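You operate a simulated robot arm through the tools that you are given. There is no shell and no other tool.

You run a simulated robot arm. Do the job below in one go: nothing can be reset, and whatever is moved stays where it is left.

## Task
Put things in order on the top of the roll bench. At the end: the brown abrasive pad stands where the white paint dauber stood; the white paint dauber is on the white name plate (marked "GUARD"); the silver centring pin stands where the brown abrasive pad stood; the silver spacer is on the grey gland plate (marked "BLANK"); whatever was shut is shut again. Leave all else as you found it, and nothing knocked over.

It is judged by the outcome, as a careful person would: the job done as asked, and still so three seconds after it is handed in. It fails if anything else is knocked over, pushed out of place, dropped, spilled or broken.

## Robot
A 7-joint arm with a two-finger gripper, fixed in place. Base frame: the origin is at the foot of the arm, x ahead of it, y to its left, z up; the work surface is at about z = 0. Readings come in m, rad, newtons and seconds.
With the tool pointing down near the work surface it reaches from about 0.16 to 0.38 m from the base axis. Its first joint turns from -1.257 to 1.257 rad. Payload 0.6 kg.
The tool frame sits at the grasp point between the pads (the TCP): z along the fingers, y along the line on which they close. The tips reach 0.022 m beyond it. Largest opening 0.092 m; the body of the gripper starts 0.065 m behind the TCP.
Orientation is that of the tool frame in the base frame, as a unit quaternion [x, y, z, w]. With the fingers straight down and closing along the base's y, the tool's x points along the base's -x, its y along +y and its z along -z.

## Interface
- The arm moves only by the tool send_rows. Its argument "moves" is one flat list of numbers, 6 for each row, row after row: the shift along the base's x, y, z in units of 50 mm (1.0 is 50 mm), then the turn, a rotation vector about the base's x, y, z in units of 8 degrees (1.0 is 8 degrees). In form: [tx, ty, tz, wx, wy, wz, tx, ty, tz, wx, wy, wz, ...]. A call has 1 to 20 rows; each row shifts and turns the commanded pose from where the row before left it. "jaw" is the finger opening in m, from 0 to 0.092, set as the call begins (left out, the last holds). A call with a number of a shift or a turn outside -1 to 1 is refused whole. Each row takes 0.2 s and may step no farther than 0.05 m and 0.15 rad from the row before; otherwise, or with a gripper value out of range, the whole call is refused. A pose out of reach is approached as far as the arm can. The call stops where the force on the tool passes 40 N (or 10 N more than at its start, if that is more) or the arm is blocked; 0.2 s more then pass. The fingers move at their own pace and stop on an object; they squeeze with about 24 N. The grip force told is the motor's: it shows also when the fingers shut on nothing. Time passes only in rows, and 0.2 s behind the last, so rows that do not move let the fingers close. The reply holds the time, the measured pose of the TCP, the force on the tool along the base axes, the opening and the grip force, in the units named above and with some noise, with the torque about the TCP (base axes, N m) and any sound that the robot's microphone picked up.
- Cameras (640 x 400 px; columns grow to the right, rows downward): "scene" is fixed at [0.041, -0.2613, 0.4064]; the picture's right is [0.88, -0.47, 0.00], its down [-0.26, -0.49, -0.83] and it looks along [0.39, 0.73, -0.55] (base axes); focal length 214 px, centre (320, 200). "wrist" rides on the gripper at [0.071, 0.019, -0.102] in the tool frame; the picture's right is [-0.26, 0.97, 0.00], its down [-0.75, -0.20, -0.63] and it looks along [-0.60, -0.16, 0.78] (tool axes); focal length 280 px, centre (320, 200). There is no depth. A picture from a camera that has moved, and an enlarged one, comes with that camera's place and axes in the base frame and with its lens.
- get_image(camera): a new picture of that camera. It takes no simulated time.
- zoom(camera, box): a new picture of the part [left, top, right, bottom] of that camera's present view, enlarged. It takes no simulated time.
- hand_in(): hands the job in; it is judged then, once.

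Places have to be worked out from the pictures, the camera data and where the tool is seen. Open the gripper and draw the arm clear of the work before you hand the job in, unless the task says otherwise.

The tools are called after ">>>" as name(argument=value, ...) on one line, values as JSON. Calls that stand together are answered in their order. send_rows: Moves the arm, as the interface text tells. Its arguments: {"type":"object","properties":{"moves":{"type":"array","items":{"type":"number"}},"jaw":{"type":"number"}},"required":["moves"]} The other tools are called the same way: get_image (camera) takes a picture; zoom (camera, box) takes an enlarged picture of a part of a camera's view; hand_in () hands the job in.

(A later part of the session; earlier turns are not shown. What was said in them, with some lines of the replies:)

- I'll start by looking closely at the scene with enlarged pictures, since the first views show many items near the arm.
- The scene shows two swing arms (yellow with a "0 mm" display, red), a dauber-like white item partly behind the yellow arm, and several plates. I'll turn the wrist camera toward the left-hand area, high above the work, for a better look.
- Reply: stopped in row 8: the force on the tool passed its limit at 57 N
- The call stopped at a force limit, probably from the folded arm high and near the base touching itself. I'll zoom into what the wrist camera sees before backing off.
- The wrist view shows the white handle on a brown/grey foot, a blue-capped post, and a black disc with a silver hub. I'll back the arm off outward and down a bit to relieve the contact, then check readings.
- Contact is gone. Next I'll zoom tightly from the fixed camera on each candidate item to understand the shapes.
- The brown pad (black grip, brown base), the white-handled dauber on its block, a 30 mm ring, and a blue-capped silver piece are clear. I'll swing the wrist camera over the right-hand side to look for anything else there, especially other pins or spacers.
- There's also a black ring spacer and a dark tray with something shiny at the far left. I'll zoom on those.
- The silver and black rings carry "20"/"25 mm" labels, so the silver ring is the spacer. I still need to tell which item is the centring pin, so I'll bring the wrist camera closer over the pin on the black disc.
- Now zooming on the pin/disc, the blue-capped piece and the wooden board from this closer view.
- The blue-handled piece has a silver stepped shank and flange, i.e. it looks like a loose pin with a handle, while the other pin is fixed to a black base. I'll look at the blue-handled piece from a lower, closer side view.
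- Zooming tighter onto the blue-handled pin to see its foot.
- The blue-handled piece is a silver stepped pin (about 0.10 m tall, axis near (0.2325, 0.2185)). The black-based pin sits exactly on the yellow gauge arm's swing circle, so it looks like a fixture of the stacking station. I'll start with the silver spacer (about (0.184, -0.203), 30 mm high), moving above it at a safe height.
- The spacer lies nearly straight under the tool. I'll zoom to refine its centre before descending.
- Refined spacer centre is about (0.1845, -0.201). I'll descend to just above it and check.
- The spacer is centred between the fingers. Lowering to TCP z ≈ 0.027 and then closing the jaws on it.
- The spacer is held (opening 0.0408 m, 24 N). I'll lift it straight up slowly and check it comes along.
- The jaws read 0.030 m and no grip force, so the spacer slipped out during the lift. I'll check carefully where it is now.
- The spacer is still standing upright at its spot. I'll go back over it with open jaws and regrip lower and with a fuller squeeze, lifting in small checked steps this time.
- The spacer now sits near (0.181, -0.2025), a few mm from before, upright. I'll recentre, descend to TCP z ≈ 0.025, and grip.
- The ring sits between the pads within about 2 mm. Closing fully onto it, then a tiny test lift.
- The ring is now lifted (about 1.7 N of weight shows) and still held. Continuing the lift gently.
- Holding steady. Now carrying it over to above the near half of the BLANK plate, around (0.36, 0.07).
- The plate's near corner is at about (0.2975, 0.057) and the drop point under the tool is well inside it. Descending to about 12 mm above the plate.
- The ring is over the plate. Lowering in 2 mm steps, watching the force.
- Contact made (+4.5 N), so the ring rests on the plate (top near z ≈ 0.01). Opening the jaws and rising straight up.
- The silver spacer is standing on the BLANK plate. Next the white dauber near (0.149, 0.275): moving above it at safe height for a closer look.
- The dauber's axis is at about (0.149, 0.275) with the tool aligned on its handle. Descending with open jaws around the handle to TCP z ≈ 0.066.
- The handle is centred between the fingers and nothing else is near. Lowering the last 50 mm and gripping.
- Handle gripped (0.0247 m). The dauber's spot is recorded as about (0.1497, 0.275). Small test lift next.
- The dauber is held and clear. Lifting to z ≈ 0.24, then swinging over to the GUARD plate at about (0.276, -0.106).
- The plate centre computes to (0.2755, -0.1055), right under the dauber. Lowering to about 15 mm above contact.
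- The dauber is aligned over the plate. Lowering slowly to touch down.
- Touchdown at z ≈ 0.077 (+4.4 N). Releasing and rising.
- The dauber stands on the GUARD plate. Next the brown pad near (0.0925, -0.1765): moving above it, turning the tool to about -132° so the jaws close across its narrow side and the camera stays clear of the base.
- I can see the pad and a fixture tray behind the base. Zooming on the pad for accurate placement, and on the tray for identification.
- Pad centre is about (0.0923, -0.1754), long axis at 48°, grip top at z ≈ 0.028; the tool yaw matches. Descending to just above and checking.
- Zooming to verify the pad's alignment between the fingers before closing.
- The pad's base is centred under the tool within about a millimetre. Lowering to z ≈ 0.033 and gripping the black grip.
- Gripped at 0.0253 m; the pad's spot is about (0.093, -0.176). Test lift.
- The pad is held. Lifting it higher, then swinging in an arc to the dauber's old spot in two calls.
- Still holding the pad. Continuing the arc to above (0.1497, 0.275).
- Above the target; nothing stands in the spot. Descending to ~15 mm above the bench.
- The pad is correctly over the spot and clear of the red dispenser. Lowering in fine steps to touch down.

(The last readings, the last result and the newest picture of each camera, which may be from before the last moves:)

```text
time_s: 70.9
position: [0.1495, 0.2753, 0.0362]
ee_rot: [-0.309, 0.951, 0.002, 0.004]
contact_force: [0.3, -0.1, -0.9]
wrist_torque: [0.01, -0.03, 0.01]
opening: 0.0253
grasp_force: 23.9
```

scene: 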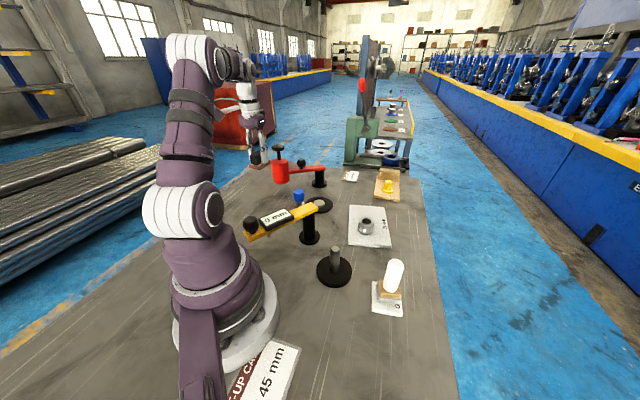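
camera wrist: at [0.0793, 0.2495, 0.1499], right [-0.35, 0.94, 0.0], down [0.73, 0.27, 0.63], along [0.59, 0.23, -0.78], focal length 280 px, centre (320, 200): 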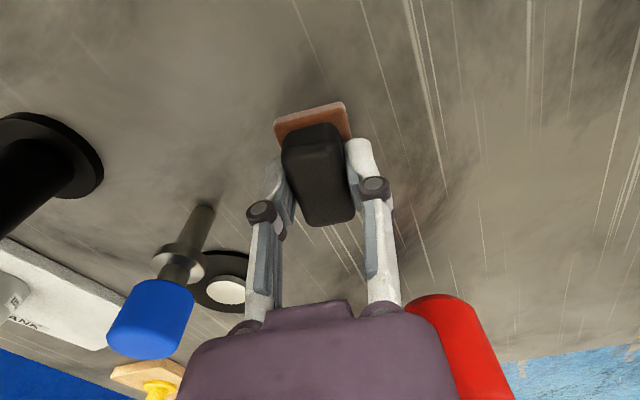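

No contact yet; another couple of 1 mm steps.

>>> send_rows(moves=[0, 0, -0.025, 0, 0, 0])

>>> send_rows(moves=[0, 0, -0.02, 0, 0, 0])

```text
time_s: 71.3
position: [0.1489, 0.2753, 0.0331]
ee_rot: [-0.31, 0.951, 0.001, 0.005]
contact_force: [-0.7, 0.5, -0.3]
wrist_torque: [-0.01, 0.02, -0.01]
opening: 0.0252
grasp_force: 23.9
```

```text
time_s: 71.7
position: [0.1501, 0.2755, 0.033]
ee_rot: [-0.31, 0.951, 0.001, 0.003]
contact_force: [-5.4, -4.5, 30.9]
wrist_torque: [-0.14, 0.24, -0.01]
opening: 0.0253
grasp_force: 24.2
```

Firm contact reached. Easing up half a millimetre, then releasing.

>>> send_rows(moves=[0, 0, 0.014, 0, 0, 0])

>>> send_rows(moves=[0, 0, 0, 0, 0, 0, 0, 0, 0, 0, 0, 0, 0, 0, 0, 0, 0, 0, 0, 0, 0, 0, 0, 0], jaw=0.07)

>>> get_image(camera="wrist")

```text
time_s: 72.1
position: [0.1494, 0.2766, 0.033]
ee_rot: [-0.31, 0.951, 0.002, 0.004]
contact_force: [-4.9, 2.2, 13.7]
wrist_torque: [0.09, 0.13, -0.02]
opening: 0.0251
grasp_force: 23.7
```

```text
time_s: 73.1
position: [0.1493, 0.2752, 0.0335]
ee_rot: [-0.309, 0.951, 0.001, 0.004]
contact_force: [0.6, 0.0, -0.5]
wrist_torque: [0.01, 0.01, -0.03]
opening: 0.0698
grasp_force: 0.0
```

```text
taken
camera wrist: at [0.08, 0.2496, 0.1344], right [-0.35, 0.94, 0.0], down [0.73, 0.27, 0.63], along [0.59, 0.23, -0.78], focal length 280 px, centre (320, 200)
```

wrist: 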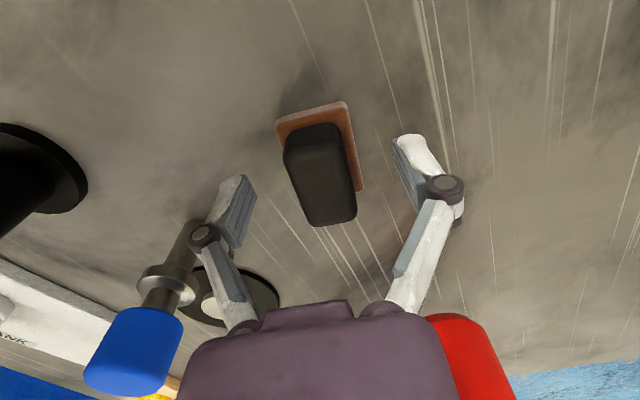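

The pad stands at the dauber's old place. Rising clear, then moving above the blue-handled silver pin near (0.2325, 0.2185).

>>> send_rows(moves=[0, 0, 0.2, 0, 0, 0, 0, 0, 0.5, 0, 0, 0, 0, 0, 0.6, 0, 0, 0, 0, 0, 0.7, 0, 0, 0, 0, 0, 0.7, 0, 0, 0, 0, 0, 0.7, 0, 0, 0])

>>> send_rows(moves=[0.208, -0.1418, 0, 0, 0, -0.875, 0.208, -0.1418, 0, 0, 0, -0.875, 0.208, -0.1418, 0, 0, 0, -0.875, 0.208, -0.1418, 0, 0, 0, -0.875, 0.208, -0.1418, 0, 0, 0, -0.875, 0.208, -0.1418, 0, 0, 0, -0.875, 0.208, -0.1418, 0, 0, 0, -0.875, 0.208, -0.1418, 0, 0, 0, -0.875])

>>> get_image(camera="wrist")

>>> get_image(camera="scene")

```text
time_s: 74.5
position: [0.1496, 0.2746, 0.205]
ee_rot: [-0.308, 0.951, 0.002, 0.004]
contact_force: [0.2, 0.3, -0.2]
wrist_torque: [0.01, -0.01, 0.02]
opening: 0.07
grasp_force: 0.0
```

```text
time_s: 76.3
position: [0.2317, 0.2189, 0.2054]
ee_rot: [0.175, 0.985, -0.001, 0.003]
contact_force: [0.3, 0.2, -0.9]
wrist_torque: [0.01, -0.01, 0.0]
opening: 0.0699
grasp_force: 0.0
```

```text
taken
camera wrist: at [0.1713, 0.2623, 0.3049], right [0.58, 0.82, 0.0], down [0.63, -0.45, 0.63], along [0.52, -0.36, -0.78], focal length 280 px, centre (320, 200)
```

wrist: 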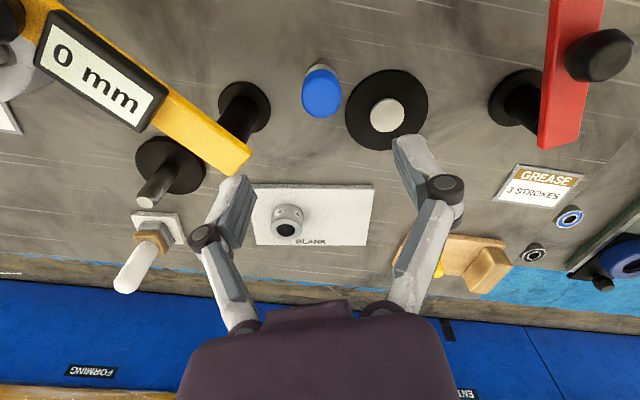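

```text
taken
```

scene: 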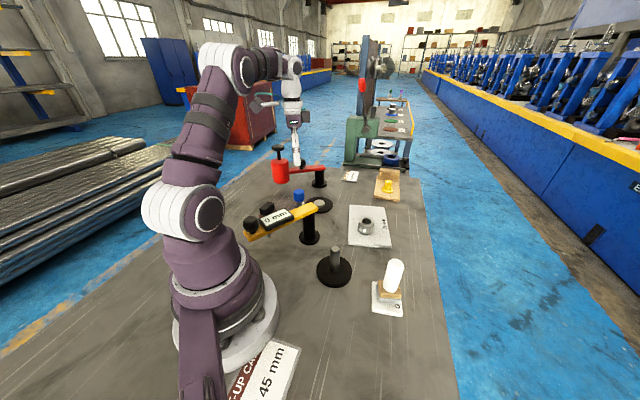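

>>> zoom(camera="wrist", box=[270, 40, 370, 130])

>>> zoom(camera="scene", box=[230, 170, 330, 250])

```text
4.44 times, centred on (320, 85) of wrist
camera zoom: at [0.1713, 0.2623, 0.3049], right [0.58, 0.82, 0.0], down [0.63, -0.45, 0.63], along [0.52, -0.36, -0.78], focal length 1246 px, centre (320, 711)
```

zoom: 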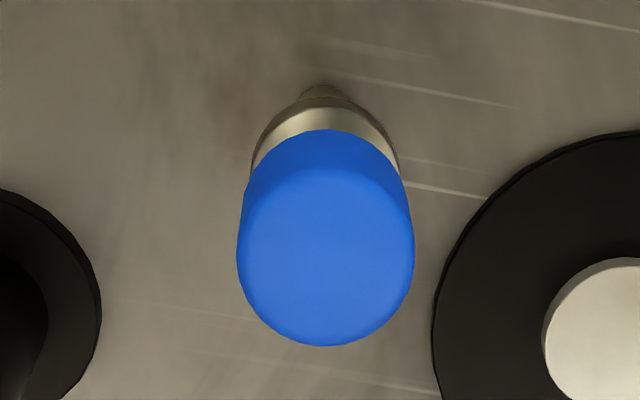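

```text
5.00 times, centred on (280, 210) of scene
camera zoom: at [0.041, -0.2613, 0.4064], right [0.88, -0.47, 0.0], down [-0.26, -0.49, -0.83], along [0.39, 0.73, -0.55], focal length 1072 px, centre (520, 150)
```

zoom: 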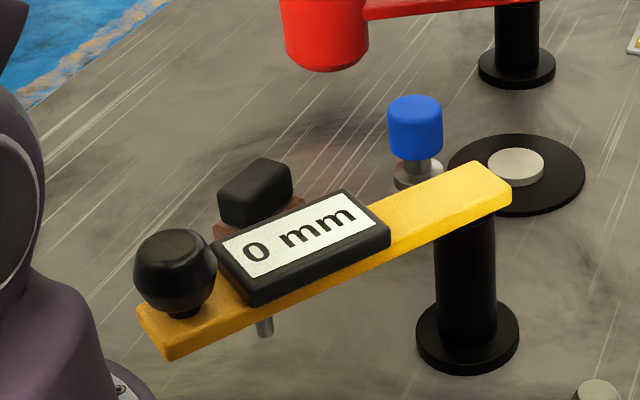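

The pin's blue handle (top z ≈ 0.095) is aligned within a millimetre of the tool axis. Descending with the jaws open around it.

>>> send_rows(moves=[0.01, 0, -0.5, 0, 0, 0, 0.005, 0, -0.5, 0, 0, 0, 0, 0, -0.5, 0, 0, 0, 0, 0, -0.4, 0, 0, 0])

>>> get_image(camera="wrist")

>>> zoom(camera="scene", box=[240, 130, 360, 230])

```text
time_s: 77.3
position: [0.2329, 0.2175, 0.1102]
ee_rot: [0.175, 0.985, -0.001, 0.004]
contact_force: [0.4, 0.4, -0.1]
wrist_torque: [0.01, -0.02, 0.0]
opening: 0.0699
grasp_force: 0.2
```

```text
taken
camera wrist: at [0.1724, 0.2608, 0.2104], right [0.58, 0.82, 0.0], down [0.63, -0.45, 0.63], along [0.52, -0.36, -0.78], focal length 280 px, centre (320, 200)
```

wrist: 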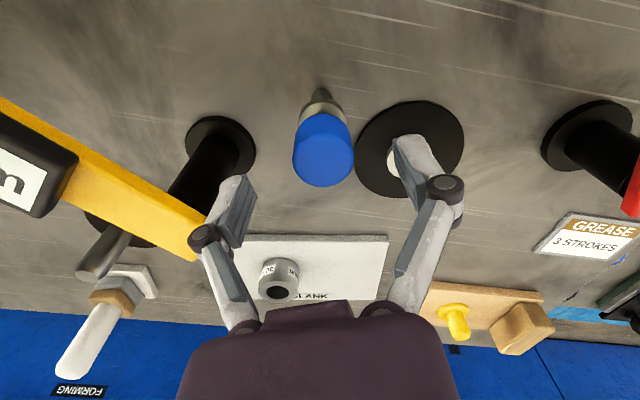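

```text
4.00 times, centred on (300, 180) of scene
camera zoom: at [0.041, -0.2613, 0.4064], right [0.88, -0.47, 0.0], down [-0.26, -0.49, -0.83], along [0.39, 0.73, -0.55], focal length 858 px, centre (400, 280)
```

zoom: 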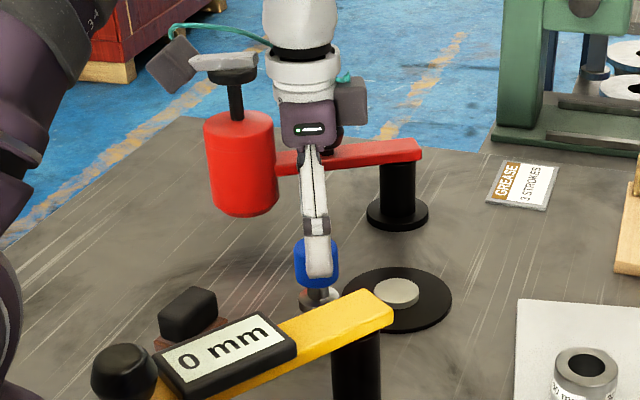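

The handle is centred; I'll narrow the jaws to 0.058 m to keep the finger well clear of the yellow arm, lower to z ≈ 0.083, then grip.

>>> send_rows(moves=[0, 0, 0, 0, 0, 0, 0, 0, -0.2, 0, 0, 0, 0, 0, -0.2, 0, 0, 0, 0, 0, -0.14, 0, 0, 0], jaw=0.058)

>>> get_image(camera="wrist")

>>> zoom(camera="scene", box=[270, 160, 350, 220])

```text
time_s: 78.3
position: [0.233, 0.217, 0.0824]
ee_rot: [0.175, 0.985, -0.002, 0.004]
contact_force: [-0.5, -0.1, 0.1]
wrist_torque: [-0.02, -0.01, -0.02]
opening: 0.0578
grasp_force: 0.1
```

```text
taken
camera wrist: at [0.1726, 0.2616, 0.1826], right [0.58, 0.82, 0.0], down [0.63, -0.45, 0.63], along [0.52, -0.36, -0.78], focal length 280 px, centre (320, 200)
```

wrist: 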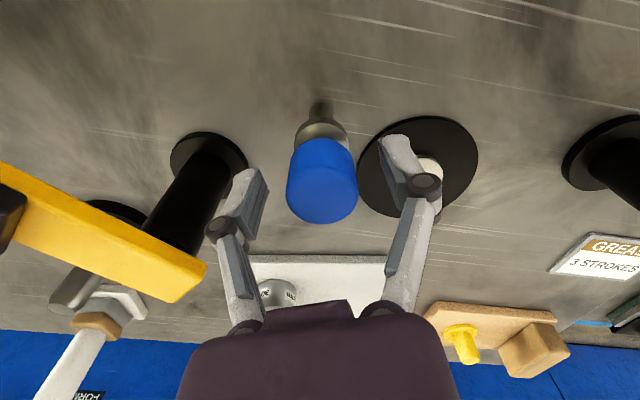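

```text
6.67 times, centred on (310, 190) of scene
camera zoom: at [0.041, -0.2613, 0.4064], right [0.88, -0.47, 0.0], down [-0.26, -0.49, -0.83], along [0.39, 0.73, -0.55], focal length 1430 px, centre (387, 267)
```

zoom: 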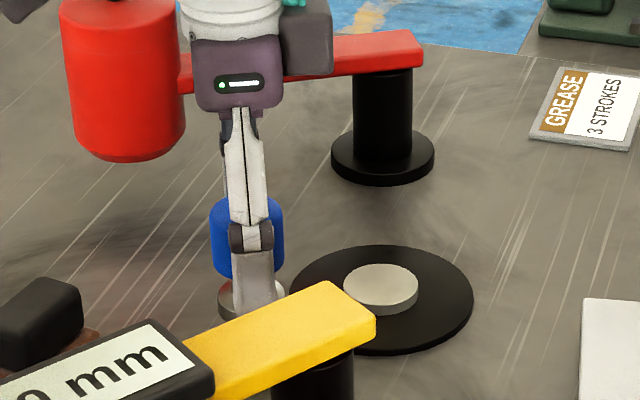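

The pin's handle is centred between the pads and the finger is clear of the yellow arm. Closing.

>>> send_rows(moves=[0, 0, 0, 0, 0, 0, 0, 0, 0, 0, 0, 0, 0, 0, 0, 0, 0, 0, 0, 0, 0, 0, 0, 0, 0, 0, 0, 0, 0, 0], jaw=0.0)

>>> get_image(camera="wrist")

```text
time_s: 79.5
position: [0.233, 0.2182, 0.0815]
ee_rot: [0.174, 0.985, -0.001, 0.004]
contact_force: [1.0, 0.7, 0.7]
wrist_torque: [0.04, -0.02, 0.01]
opening: 0.0283
grasp_force: 23.7
```

```text
taken
camera wrist: at [0.1725, 0.2615, 0.1827], right [0.58, 0.82, 0.0], down [0.63, -0.45, 0.63], along [0.52, -0.36, -0.78], focal length 280 px, centre (320, 200)
```

wrist: 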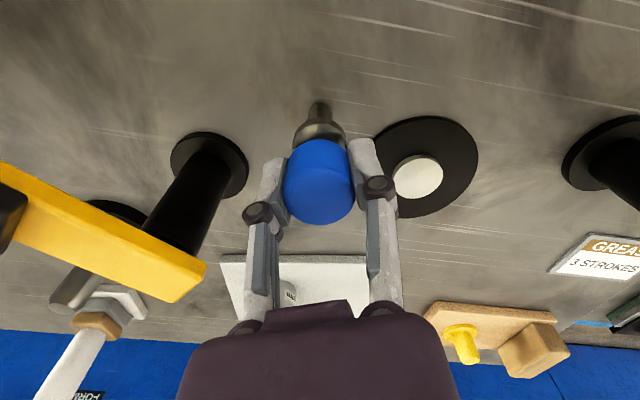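

Gripped at 0.0283 m. Gentle test lift to see whether the pin comes free.

>>> send_rows(moves=[0, 0, 0.04, 0, 0, 0, 0, 0, 0.06, 0, 0, 0])

>>> get_image(camera="wrist")

```text
time_s: 80.1
position: [0.2333, 0.2193, 0.0872]
ee_rot: [0.174, 0.985, -0.002, 0.004]
contact_force: [-0.2, -0.4, -1.2]
wrist_torque: [-0.02, 0.02, -0.03]
opening: 0.0278
grasp_force: 24.1
```

```text
taken
camera wrist: at [0.1718, 0.2618, 0.187], right [0.58, 0.82, 0.0], down [0.63, -0.45, 0.63], along [0.52, -0.36, -0.78], focal length 280 px, centre (320, 200)
```

wrist: 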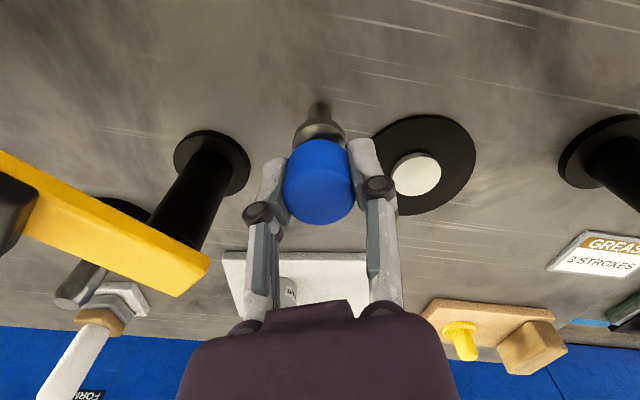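

The pin lifts freely (about 1.2 N). Continuing the lift and checking what's beneath it.

>>> send_rows(moves=[0, 0, 0.2, 0, 0, 0, 0, 0, 0.3, 0, 0, 0, 0, 0, 0.4, 0, 0, 0, 0, 0, 0.4, 0, 0, 0, 0, 0, 0.4, 0, 0, 0, 0, 0, 0.4, 0, 0, 0, 0, 0, 0.4, 0, 0, 0, 0, 0, 0.4, 0, 0, 0, 0, 0, 0.3, 0, 0, 0])

>>> get_image(camera="wrist")

>>> get_image(camera="scene")

>>> zoom(camera="scene", box=[260, 90, 340, 230])

```text
time_s: 82.1
position: [0.232, 0.2193, 0.2467]
ee_rot: [0.174, 0.985, -0.001, 0.005]
contact_force: [-0.4, -0.4, -2.7]
wrist_torque: [-0.03, -0.01, 0.01]
opening: 0.0279
grasp_force: 24.5
```

```text
taken
camera wrist: at [0.1716, 0.2628, 0.3466], right [0.58, 0.82, 0.0], down [0.63, -0.45, 0.63], along [0.52, -0.36, -0.78], focal length 280 px, centre (320, 200)
```

wrist: 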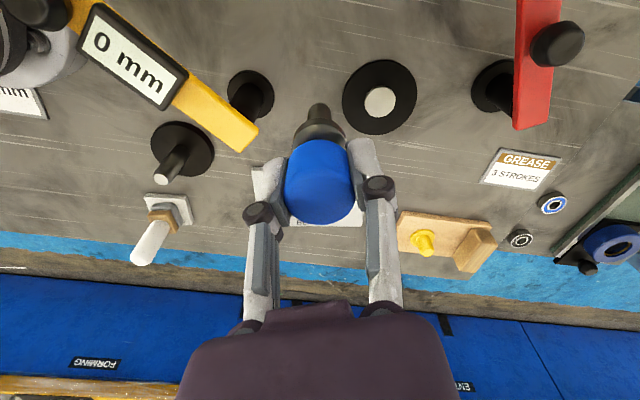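

```text
taken
```

scene: 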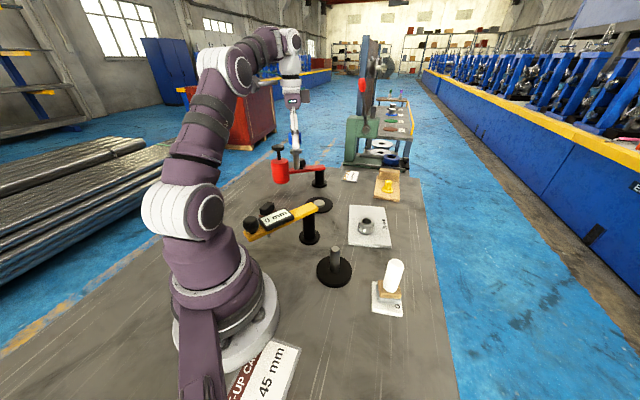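

```text
2.86 times, centred on (300, 160) of scene
camera zoom: at [0.041, -0.2613, 0.4064], right [0.88, -0.47, 0.0], down [-0.26, -0.49, -0.83], along [0.39, 0.73, -0.55], focal length 613 px, centre (377, 314)
```

zoom: 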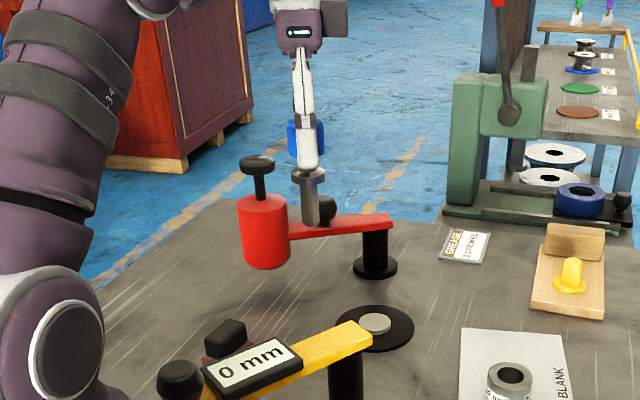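

The pin is a flanged silver shank with a handle, and nothing but flat bench lay beneath it. Carrying it in an arc to the pad's old spot, about (0.0926, -0.1755), foot kept about 0.16 m up until past the dauber.

>>> send_rows(moves=[0.192, -0.476, 0, 0, 0, -0.7, 0.192, -0.476, 0, 0, 0, -0.7, 0.192, -0.476, 0, 0, 0, -0.7, 0.192, -0.476, 0, 0, 0, -0.7, 0.192, -0.476, 0, 0, 0, -0.7, 0, -0.48, 0, 0, 0, -0.7, 0, -0.48, 0, 0, 0, -0.7, 0, -0.48, 0, 0, 0, -0.7, 0, -0.48, 0, 0, 0, -0.7, 0, -0.48, 0, 0, 0, -0.7, -0.32, -0.44, 0, 0, 0, -0.7, -0.32, -0.44, 0, 0, 0, -0.7, -0.32, -0.44, 0, 0, 0, -0.7, -0.32, -0.44, 0, 0, 0, -0.7, -0.32, -0.44, 0, 0, 0, -0.7])

>>> get_image(camera="scene")

>>> get_image(camera="wrist")

```text
time_s: 85.3
position: [0.2003, -0.1299, 0.2465]
ee_rot: [0.789, 0.615, -0.003, 0.003]
contact_force: [-0.6, 0.5, -1.6]
wrist_torque: [-0.01, 0.01, -0.02]
opening: 0.028
grasp_force: 24.0
```

```text
taken
```

scene: 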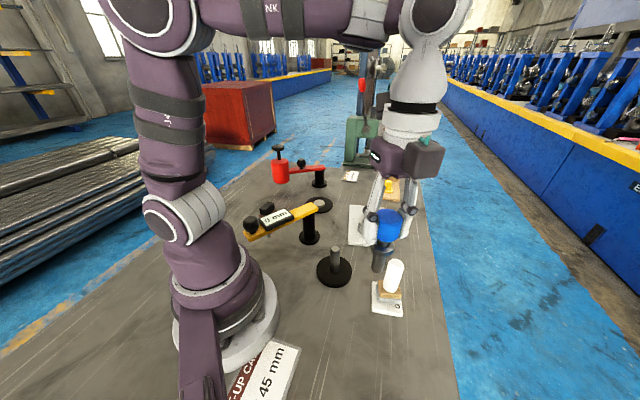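

```text
taken
camera wrist: at [0.2367, -0.0648, 0.3473], right [0.87, -0.49, 0.0], down [-0.38, -0.68, 0.63], along [-0.31, -0.55, -0.78], focal length 280 px, centre (320, 200)
```

wrist: 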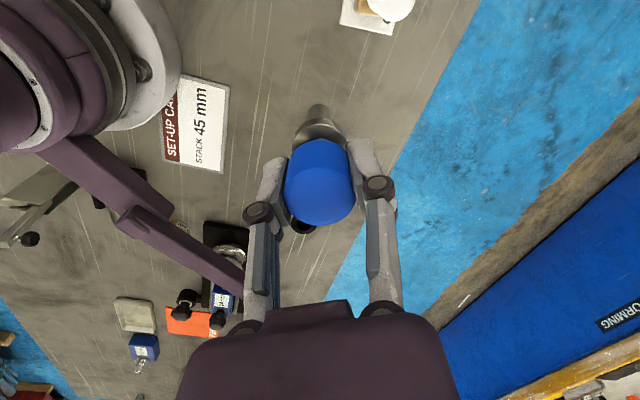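

All steady. Continuing to above the pad's old spot while descending to z ≈ 0.167.

>>> send_rows(moves=[-0.36, -0.152, -0.27, 0, 0, -0.58, -0.36, -0.152, -0.27, 0, 0, -0.58, -0.36, -0.152, -0.27, 0, 0, -0.58, -0.36, -0.152, -0.27, 0, 0, -0.58, -0.36, -0.152, -0.27, 0, 0, -0.58, -0.354, -0.152, -0.25, 0, 0, -0.6])

>>> get_image(camera="scene")

>>> get_image(camera="wrist")

```text
time_s: 86.7
position: [0.0931, -0.1766, 0.1652]
ee_rot: [0.914, 0.406, -0.005, 0.002]
contact_force: [-0.2, 1.1, -1.0]
wrist_torque: [-0.02, 0.04, 0.02]
opening: 0.0276
grasp_force: 24.0
```

```text
taken
```

scene: 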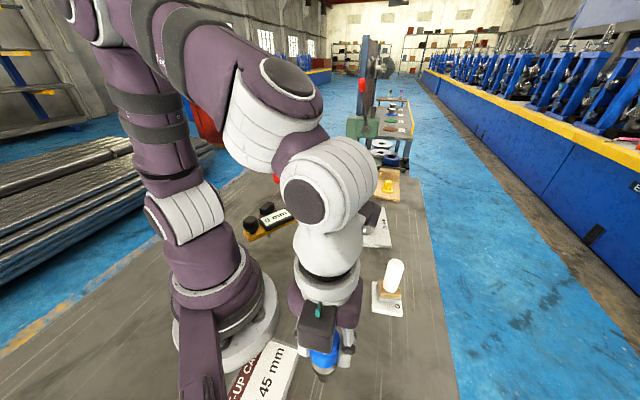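

```text
taken
camera wrist: at [0.1556, -0.1354, 0.2664], right [0.54, -0.84, 0.0], down [-0.65, -0.42, 0.63], along [-0.53, -0.34, -0.78], focal length 280 px, centre (320, 200)
```

wrist: 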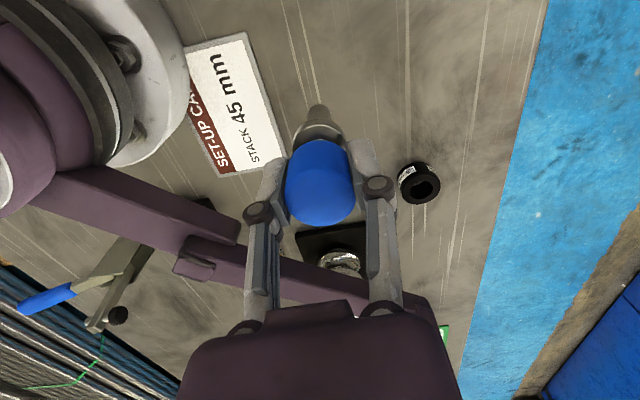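

The pin is vertical and above the spot. Descending to about 13 mm above the bench.

>>> send_rows(moves=[-0.005, 0.01, -0.35, 0, 0, 0, -0.005, 0.01, -0.35, 0, 0, 0, 0, 0, -0.35, 0, 0, 0, 0, 0, -0.25, 0, 0, 0, 0, 0, -0.1, 0, 0, 0])

>>> get_image(camera="wrist")

>>> zoom(camera="scene", box=[250, 280, 410, 400])

```text
time_s: 87.9
position: [0.0933, -0.1758, 0.0963]
ee_rot: [0.914, 0.405, -0.004, 0.002]
contact_force: [-0.1, -0.1, -1.4]
wrist_torque: [0.01, -0.03, 0.02]
opening: 0.0277
grasp_force: 24.4
```

```text
taken
camera wrist: at [0.1557, -0.1345, 0.197], right [0.54, -0.84, 0.0], down [-0.65, -0.42, 0.63], along [-0.53, -0.34, -0.78], focal length 280 px, centre (320, 200)
```

wrist: 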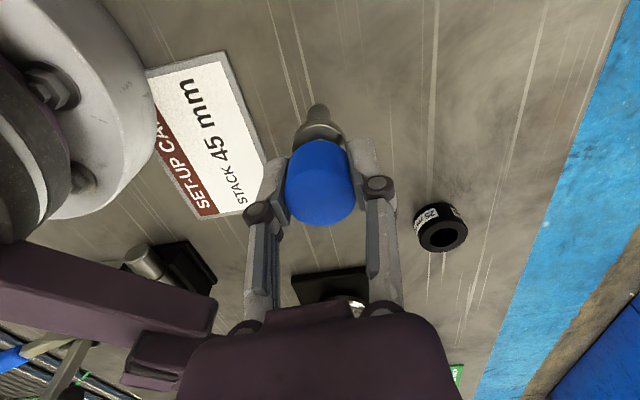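

```text
3.33 times, centred on (330, 340) of scene
camera zoom: at [0.041, -0.2613, 0.4064], right [0.88, -0.47, 0.0], down [-0.26, -0.49, -0.83], along [0.39, 0.73, -0.55], focal length 715 px, centre (287, -267)
```

zoom: 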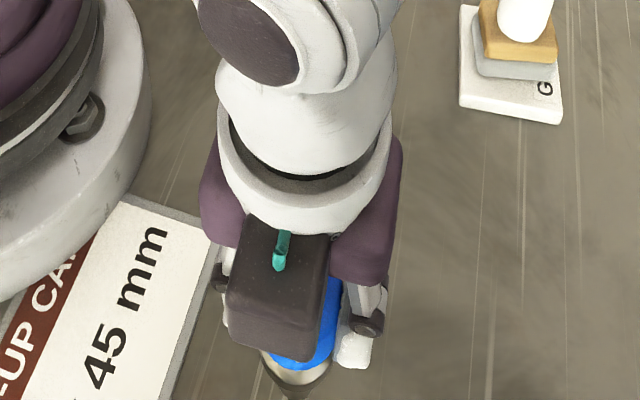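

Lowering toward contact (expected near z ≈ 0.082) in fine steps.

>>> send_rows(moves=[0, 0, -0.07, 0, 0, 0, 0, 0, -0.07, 0, 0, 0, 0, 0, -0.05, 0, 0, 0])

>>> send_rows(moves=[0, 0, -0.03, 0, 0, 0])

>>> send_rows(moves=[0, 0, -0.02, 0, 0, 0])

```text
time_s: 88.7
position: [0.0924, -0.1746, 0.0878]
ee_rot: [0.913, 0.407, -0.003, 0.001]
contact_force: [0.3, 0.7, -1.7]
wrist_torque: [0.01, 0.02, -0.01]
opening: 0.0276
grasp_force: 24.3
```

```text
time_s: 89.1
position: [0.093, -0.1751, 0.0851]
ee_rot: [0.914, 0.407, -0.003, 0.002]
contact_force: [-0.3, 0.0, -1.7]
wrist_torque: [-0.01, 0.01, -0.02]
opening: 0.0276
grasp_force: 23.7
```

```text
time_s: 89.5
position: [0.0925, -0.1745, 0.0836]
ee_rot: [0.914, 0.406, -0.004, 0.001]
contact_force: [-0.4, -0.7, -1.5]
wrist_torque: [-0.01, 0.05, 0.01]
opening: 0.0276
grasp_force: 23.9
```

No contact yet; stepping down by under a millimetre at a time.

>>> send_rows(moves=[0, 0, -0.015, 0, 0, 0])

>>> send_rows(moves=[0, 0, -0.015, 0, 0, 0])

```text
time_s: 89.9
position: [0.0925, -0.1755, 0.0828]
ee_rot: [0.914, 0.406, -0.003, 0.002]
contact_force: [-1.3, -0.2, -2.5]
wrist_torque: [0.0, 0.02, 0.0]
opening: 0.0278
grasp_force: 24.1
```

```text
time_s: 90.3
position: [0.0934, -0.175, 0.0823]
ee_rot: [0.913, 0.407, -0.003, 0.002]
contact_force: [0.4, -0.5, -0.8]
wrist_torque: [0.01, -0.01, 0.02]
opening: 0.0278
grasp_force: 24.0
```

Still no clear contact; two more small steps.

>>> send_rows(moves=[0, 0, -0.012, 0, 0, 0])

>>> send_rows(moves=[0, 0, -0.01, 0, 0, 0])

```text
time_s: 90.7
position: [0.0929, -0.1755, 0.0817]
ee_rot: [0.913, 0.407, -0.004, 0.001]
contact_force: [0.2, -0.2, -1.7]
wrist_torque: [-0.04, -0.02, 0.01]
opening: 0.028
grasp_force: 23.9
```

```text
time_s: 91.1
position: [0.0927, -0.1751, 0.0811]
ee_rot: [0.913, 0.407, -0.004, 0.002]
contact_force: [-2.4, 2.9, 31.5]
wrist_torque: [0.16, 0.09, 0.01]
opening: 0.0278
grasp_force: 23.7
```

Contact with the bench (stiff, 31 N). Easing up slightly to unload before releasing.

>>> send_rows(moves=[0, 0, 0.007, 0, 0, 0, 0, 0, 0, 0, 0, 0])

```text
time_s: 91.7
position: [0.0922, -0.1746, 0.0807]
ee_rot: [0.914, 0.406, -0.004, 0.002]
contact_force: [1.7, -1.2, 4.5]
wrist_torque: [-0.12, -0.16, 0.01]
opening: 0.0276
grasp_force: 24.1
```

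Now only a light 4.5 N load remains. Opening the jaws and letting the pin settle.

>>> send_rows(moves=[0, 0, 0, 0, 0, 0, 0, 0, 0, 0, 0, 0, 0, 0, 0, 0, 0, 0, 0, 0, 0, 0, 0, 0], jaw=0.065)

>>> get_image(camera="wrist")

>>> zoom(camera="scene", box=[250, 280, 410, 400])

```text
time_s: 92.7
position: [0.0922, -0.1754, 0.0813]
ee_rot: [0.913, 0.407, -0.005, 0.002]
contact_force: [0.3, 0.1, -0.3]
wrist_torque: [0.05, -0.04, 0.0]
opening: 0.065
grasp_force: 0.0
```

```text
taken
camera wrist: at [0.155, -0.1341, 0.1822], right [0.54, -0.84, 0.0], down [-0.65, -0.42, 0.63], along [-0.53, -0.34, -0.78], focal length 280 px, centre (320, 200)
```

wrist: 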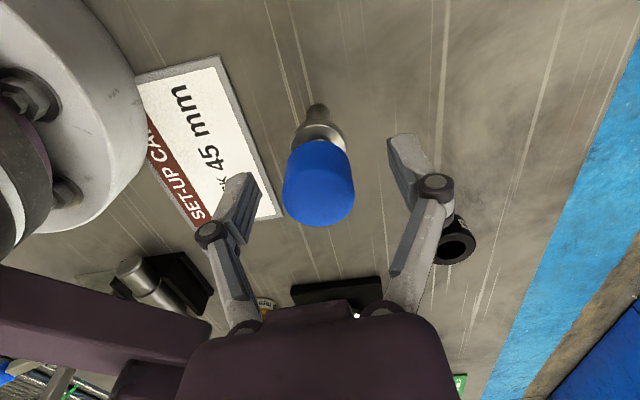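

```text
3.33 times, centred on (330, 340) of scene
camera zoom: at [0.041, -0.2613, 0.4064], right [0.88, -0.47, 0.0], down [-0.26, -0.49, -0.83], along [0.39, 0.73, -0.55], focal length 715 px, centre (287, -267)
```

zoom: 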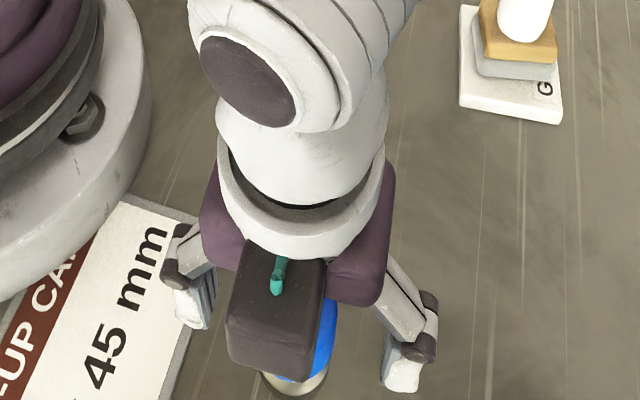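

The pin stands free on its own. Rising straight up slowly, then drawing the arm clear.

>>> send_rows(moves=[0, 0, 0.15, 0, 0, 0, 0, 0, 0.25, 0, 0, 0, 0, 0, 0.35, 0, 0, 0, 0, 0, 0.4, 0, 0, 0, 0, 0, 0.45, 0, 0, 0])

>>> get_image(camera="wrist")

>>> get_image(camera="scene")

```text
time_s: 93.9
position: [0.0934, -0.1763, 0.1627]
ee_rot: [0.914, 0.406, -0.004, 0.002]
contact_force: [-1.0, -0.2, -0.7]
wrist_torque: [0.02, 0.01, 0.02]
opening: 0.0652
grasp_force: 0.0
```

```text
taken
camera wrist: at [0.1561, -0.1344, 0.2628], right [0.54, -0.84, 0.0], down [-0.65, -0.42, 0.63], along [-0.53, -0.34, -0.78], focal length 280 px, centre (320, 200)
```

wrist: 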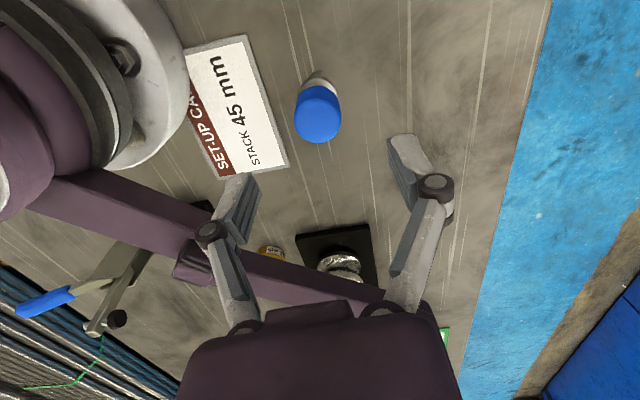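

```text
taken
```

scene: 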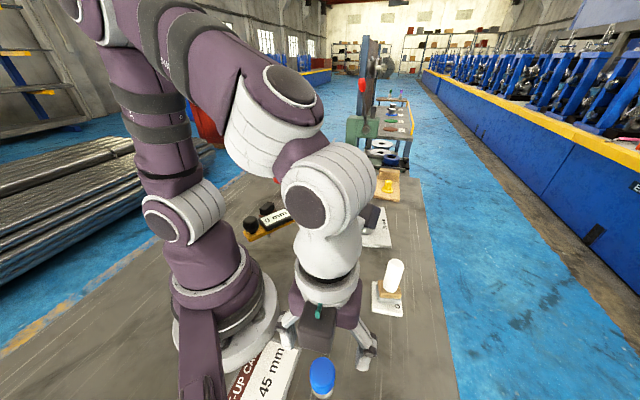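

The pin stands upright. Withdrawing the arm outward and up to a neutral pose, then I'll inspect the whole bench.

>>> send_rows(moves=[0.2, 0.08, 0.4, 0, 0, 0.9, 0.355, 0.154, 0.3, 0, 0, 0.9, 0.355, 0.154, 0.3, 0, 0, 0.9, 0.355, 0.154, 0.3, 0, 0, 0.9, 0.355, 0.154, 0.3, 0, 0, 0.9, 0.355, 0.154, 0.3, 0, 0, 0.9, 0.2, 0.433, 0.1, 0, 0, 0.9, 0.2, 0.433, 0.1, 0, 0, 0.9, 0.2, 0.433, 0.1, 0, 0, 0.9, 0.167, 0.433, 0.05, 0, 0, 0.9, 0.167, 0.433, 0, 0, 0, 0.9, 0.167, 0.433, 0, 0, 0, 0.9, -0.058, 0.233, 0, 0, 0, 0.95, -0.058, 0.233, 0, 0, 0, 0.95, -0.058, 0.233, 0, 0, 0, 0.95, -0.058, 0.233, 0, 0, 0, 0.95, -0.058, 0.233, 0, 0, 0, 0.95, -0.058, 0.233, 0, 0, 0, 0.95])

>>> get_image(camera="scene")

>>> get_image(camera="wrist")

>>> zoom(camera="scene", box=[220, 150, 420, 275])

>>> zoom(camera="scene", box=[220, 250, 460, 400])

```text
time_s: 97.7
position: [0.2286, 0.0668, 0.2743]
ee_rot: [-0.001, 1.0, 0.0, 0.004]
contact_force: [-0.1, -0.2, 0.0]
wrist_torque: [0.04, -0.01, 0.01]
opening: 0.0651
grasp_force: 0.0
```

```text
taken
```

scene: 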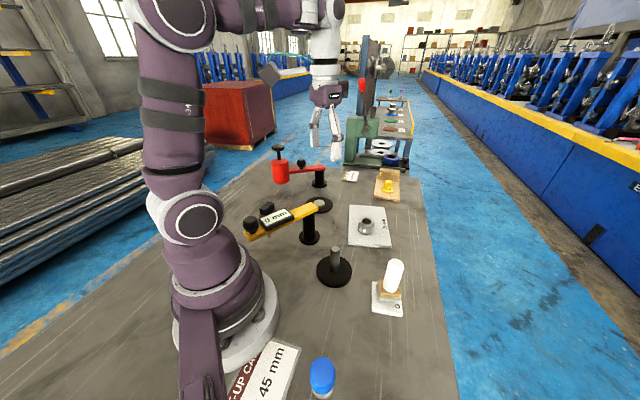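

```text
taken
camera wrist: at [0.1568, 0.0867, 0.3748], right [0.26, 0.97, 0.0], down [0.75, -0.2, 0.63], along [0.61, -0.16, -0.78], focal length 280 px, centre (320, 200)
```

wrist: 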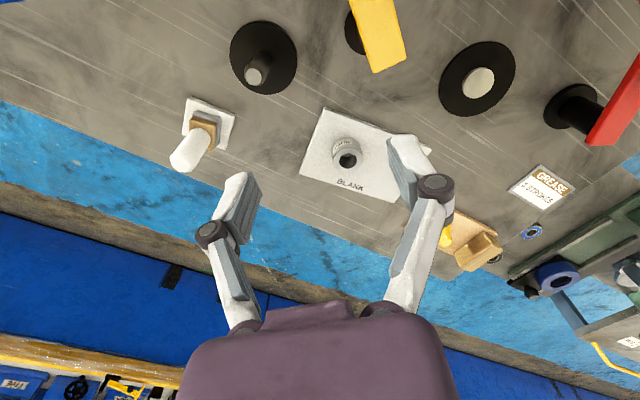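

```text
3.20 times, centred on (320, 212) of scene
camera zoom: at [0.041, -0.2613, 0.4064], right [0.88, -0.47, 0.0], down [-0.26, -0.49, -0.83], along [0.39, 0.73, -0.55], focal length 686 px, centre (320, 160)
```

zoom: 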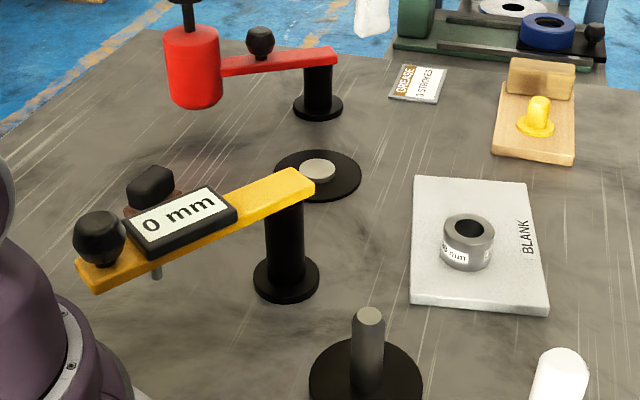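

```text
2.67 times, centred on (340, 325) of scene
camera zoom: at [0.041, -0.2613, 0.4064], right [0.88, -0.47, 0.0], down [-0.26, -0.49, -0.83], along [0.39, 0.73, -0.55], focal length 572 px, centre (267, -133)
```

zoom: 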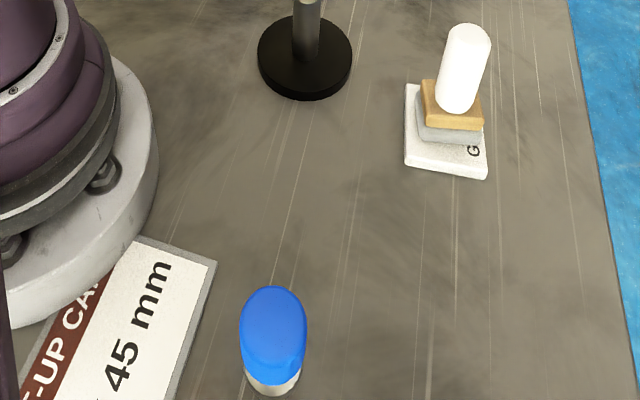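

Everything checks out: spacer on BLANK, dauber on GUARD, pad at the dauber's old place, pin standing at the pad's old place, and both swing arms unmoved. I'll open the gripper fully and let things settle a moment, then do one last check.

>>> send_rows(moves=[0, 0, 0.2, 0, 0, 0, 0, 0, 0.2, 0, 0, 0, 0, 0, 0, 0, 0, 0, 0, 0, 0, 0, 0, 0, 0, 0, 0, 0, 0, 0], jaw=0.092)

>>> get_image(camera="scene")

>>> zoom(camera="scene", box=[230, 170, 330, 250])

```text
time_s: 98.9
position: [0.2274, 0.0666, 0.2948]
ee_rot: [0.0, 1.0, 0.0, 0.004]
contact_force: [-0.8, -0.2, -0.2]
wrist_torque: [-0.04, 0.01, 0.03]
opening: 0.092
grasp_force: 0.1
```

```text
taken
```

scene: 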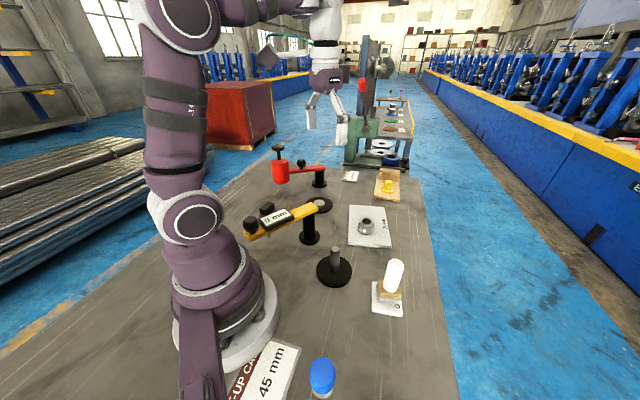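

```text
5.00 times, centred on (280, 210) of scene
camera zoom: at [0.041, -0.2613, 0.4064], right [0.88, -0.47, 0.0], down [-0.26, -0.49, -0.83], along [0.39, 0.73, -0.55], focal length 1072 px, centre (520, 150)
```

zoom: 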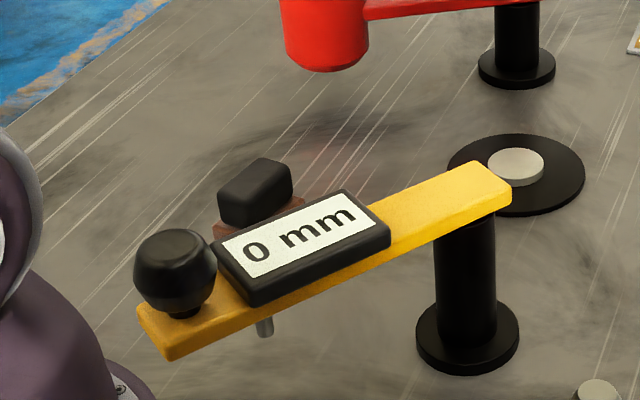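

All items are standing still in their final places, the arm is clear and the gripper open. Handing the job in.

>>> hand_in()

```text
The job is handed in.
```

The job is handed in, and my last pictures showed every item standing where you asked:

- **Brown abrasive pad:** stands where the white paint dauber stood, at about (0.149, 0.275).
- **White paint dauber:** stands on the white "GUARD" plate, close to its centre.
- **Silver centring pin:** stands where the brown pad stood, at about (0.093, -0.175).
- **Silver spacer:** stands on the grey "BLANK" plate, on the half nearer the arm because the plate's centre is out of reach.

- **Which pin I moved:** I took the blue-handled piece with the silver shank and flange to be the centring pin. A grey pin on a black base also stands on the bench. I left it alone because it sits on the yellow gauge arm's swing and looks like a fixture, but I did not test whether it is loose.
- **Spacer slip:** the spacer slipped out of the gripper on the first try. It stayed upright, and the second grip held.
- **Early force stop:** an early move to look around stopped at a force limit, with the arm high and close to its own base. I think the arm touched itself. No item had been touched yet, and the force was gone once I backed off.

I found nothing that was shut, so nothing needed closing again. Both swing arms are where they were. The arm is clear of the work with the gripper open.
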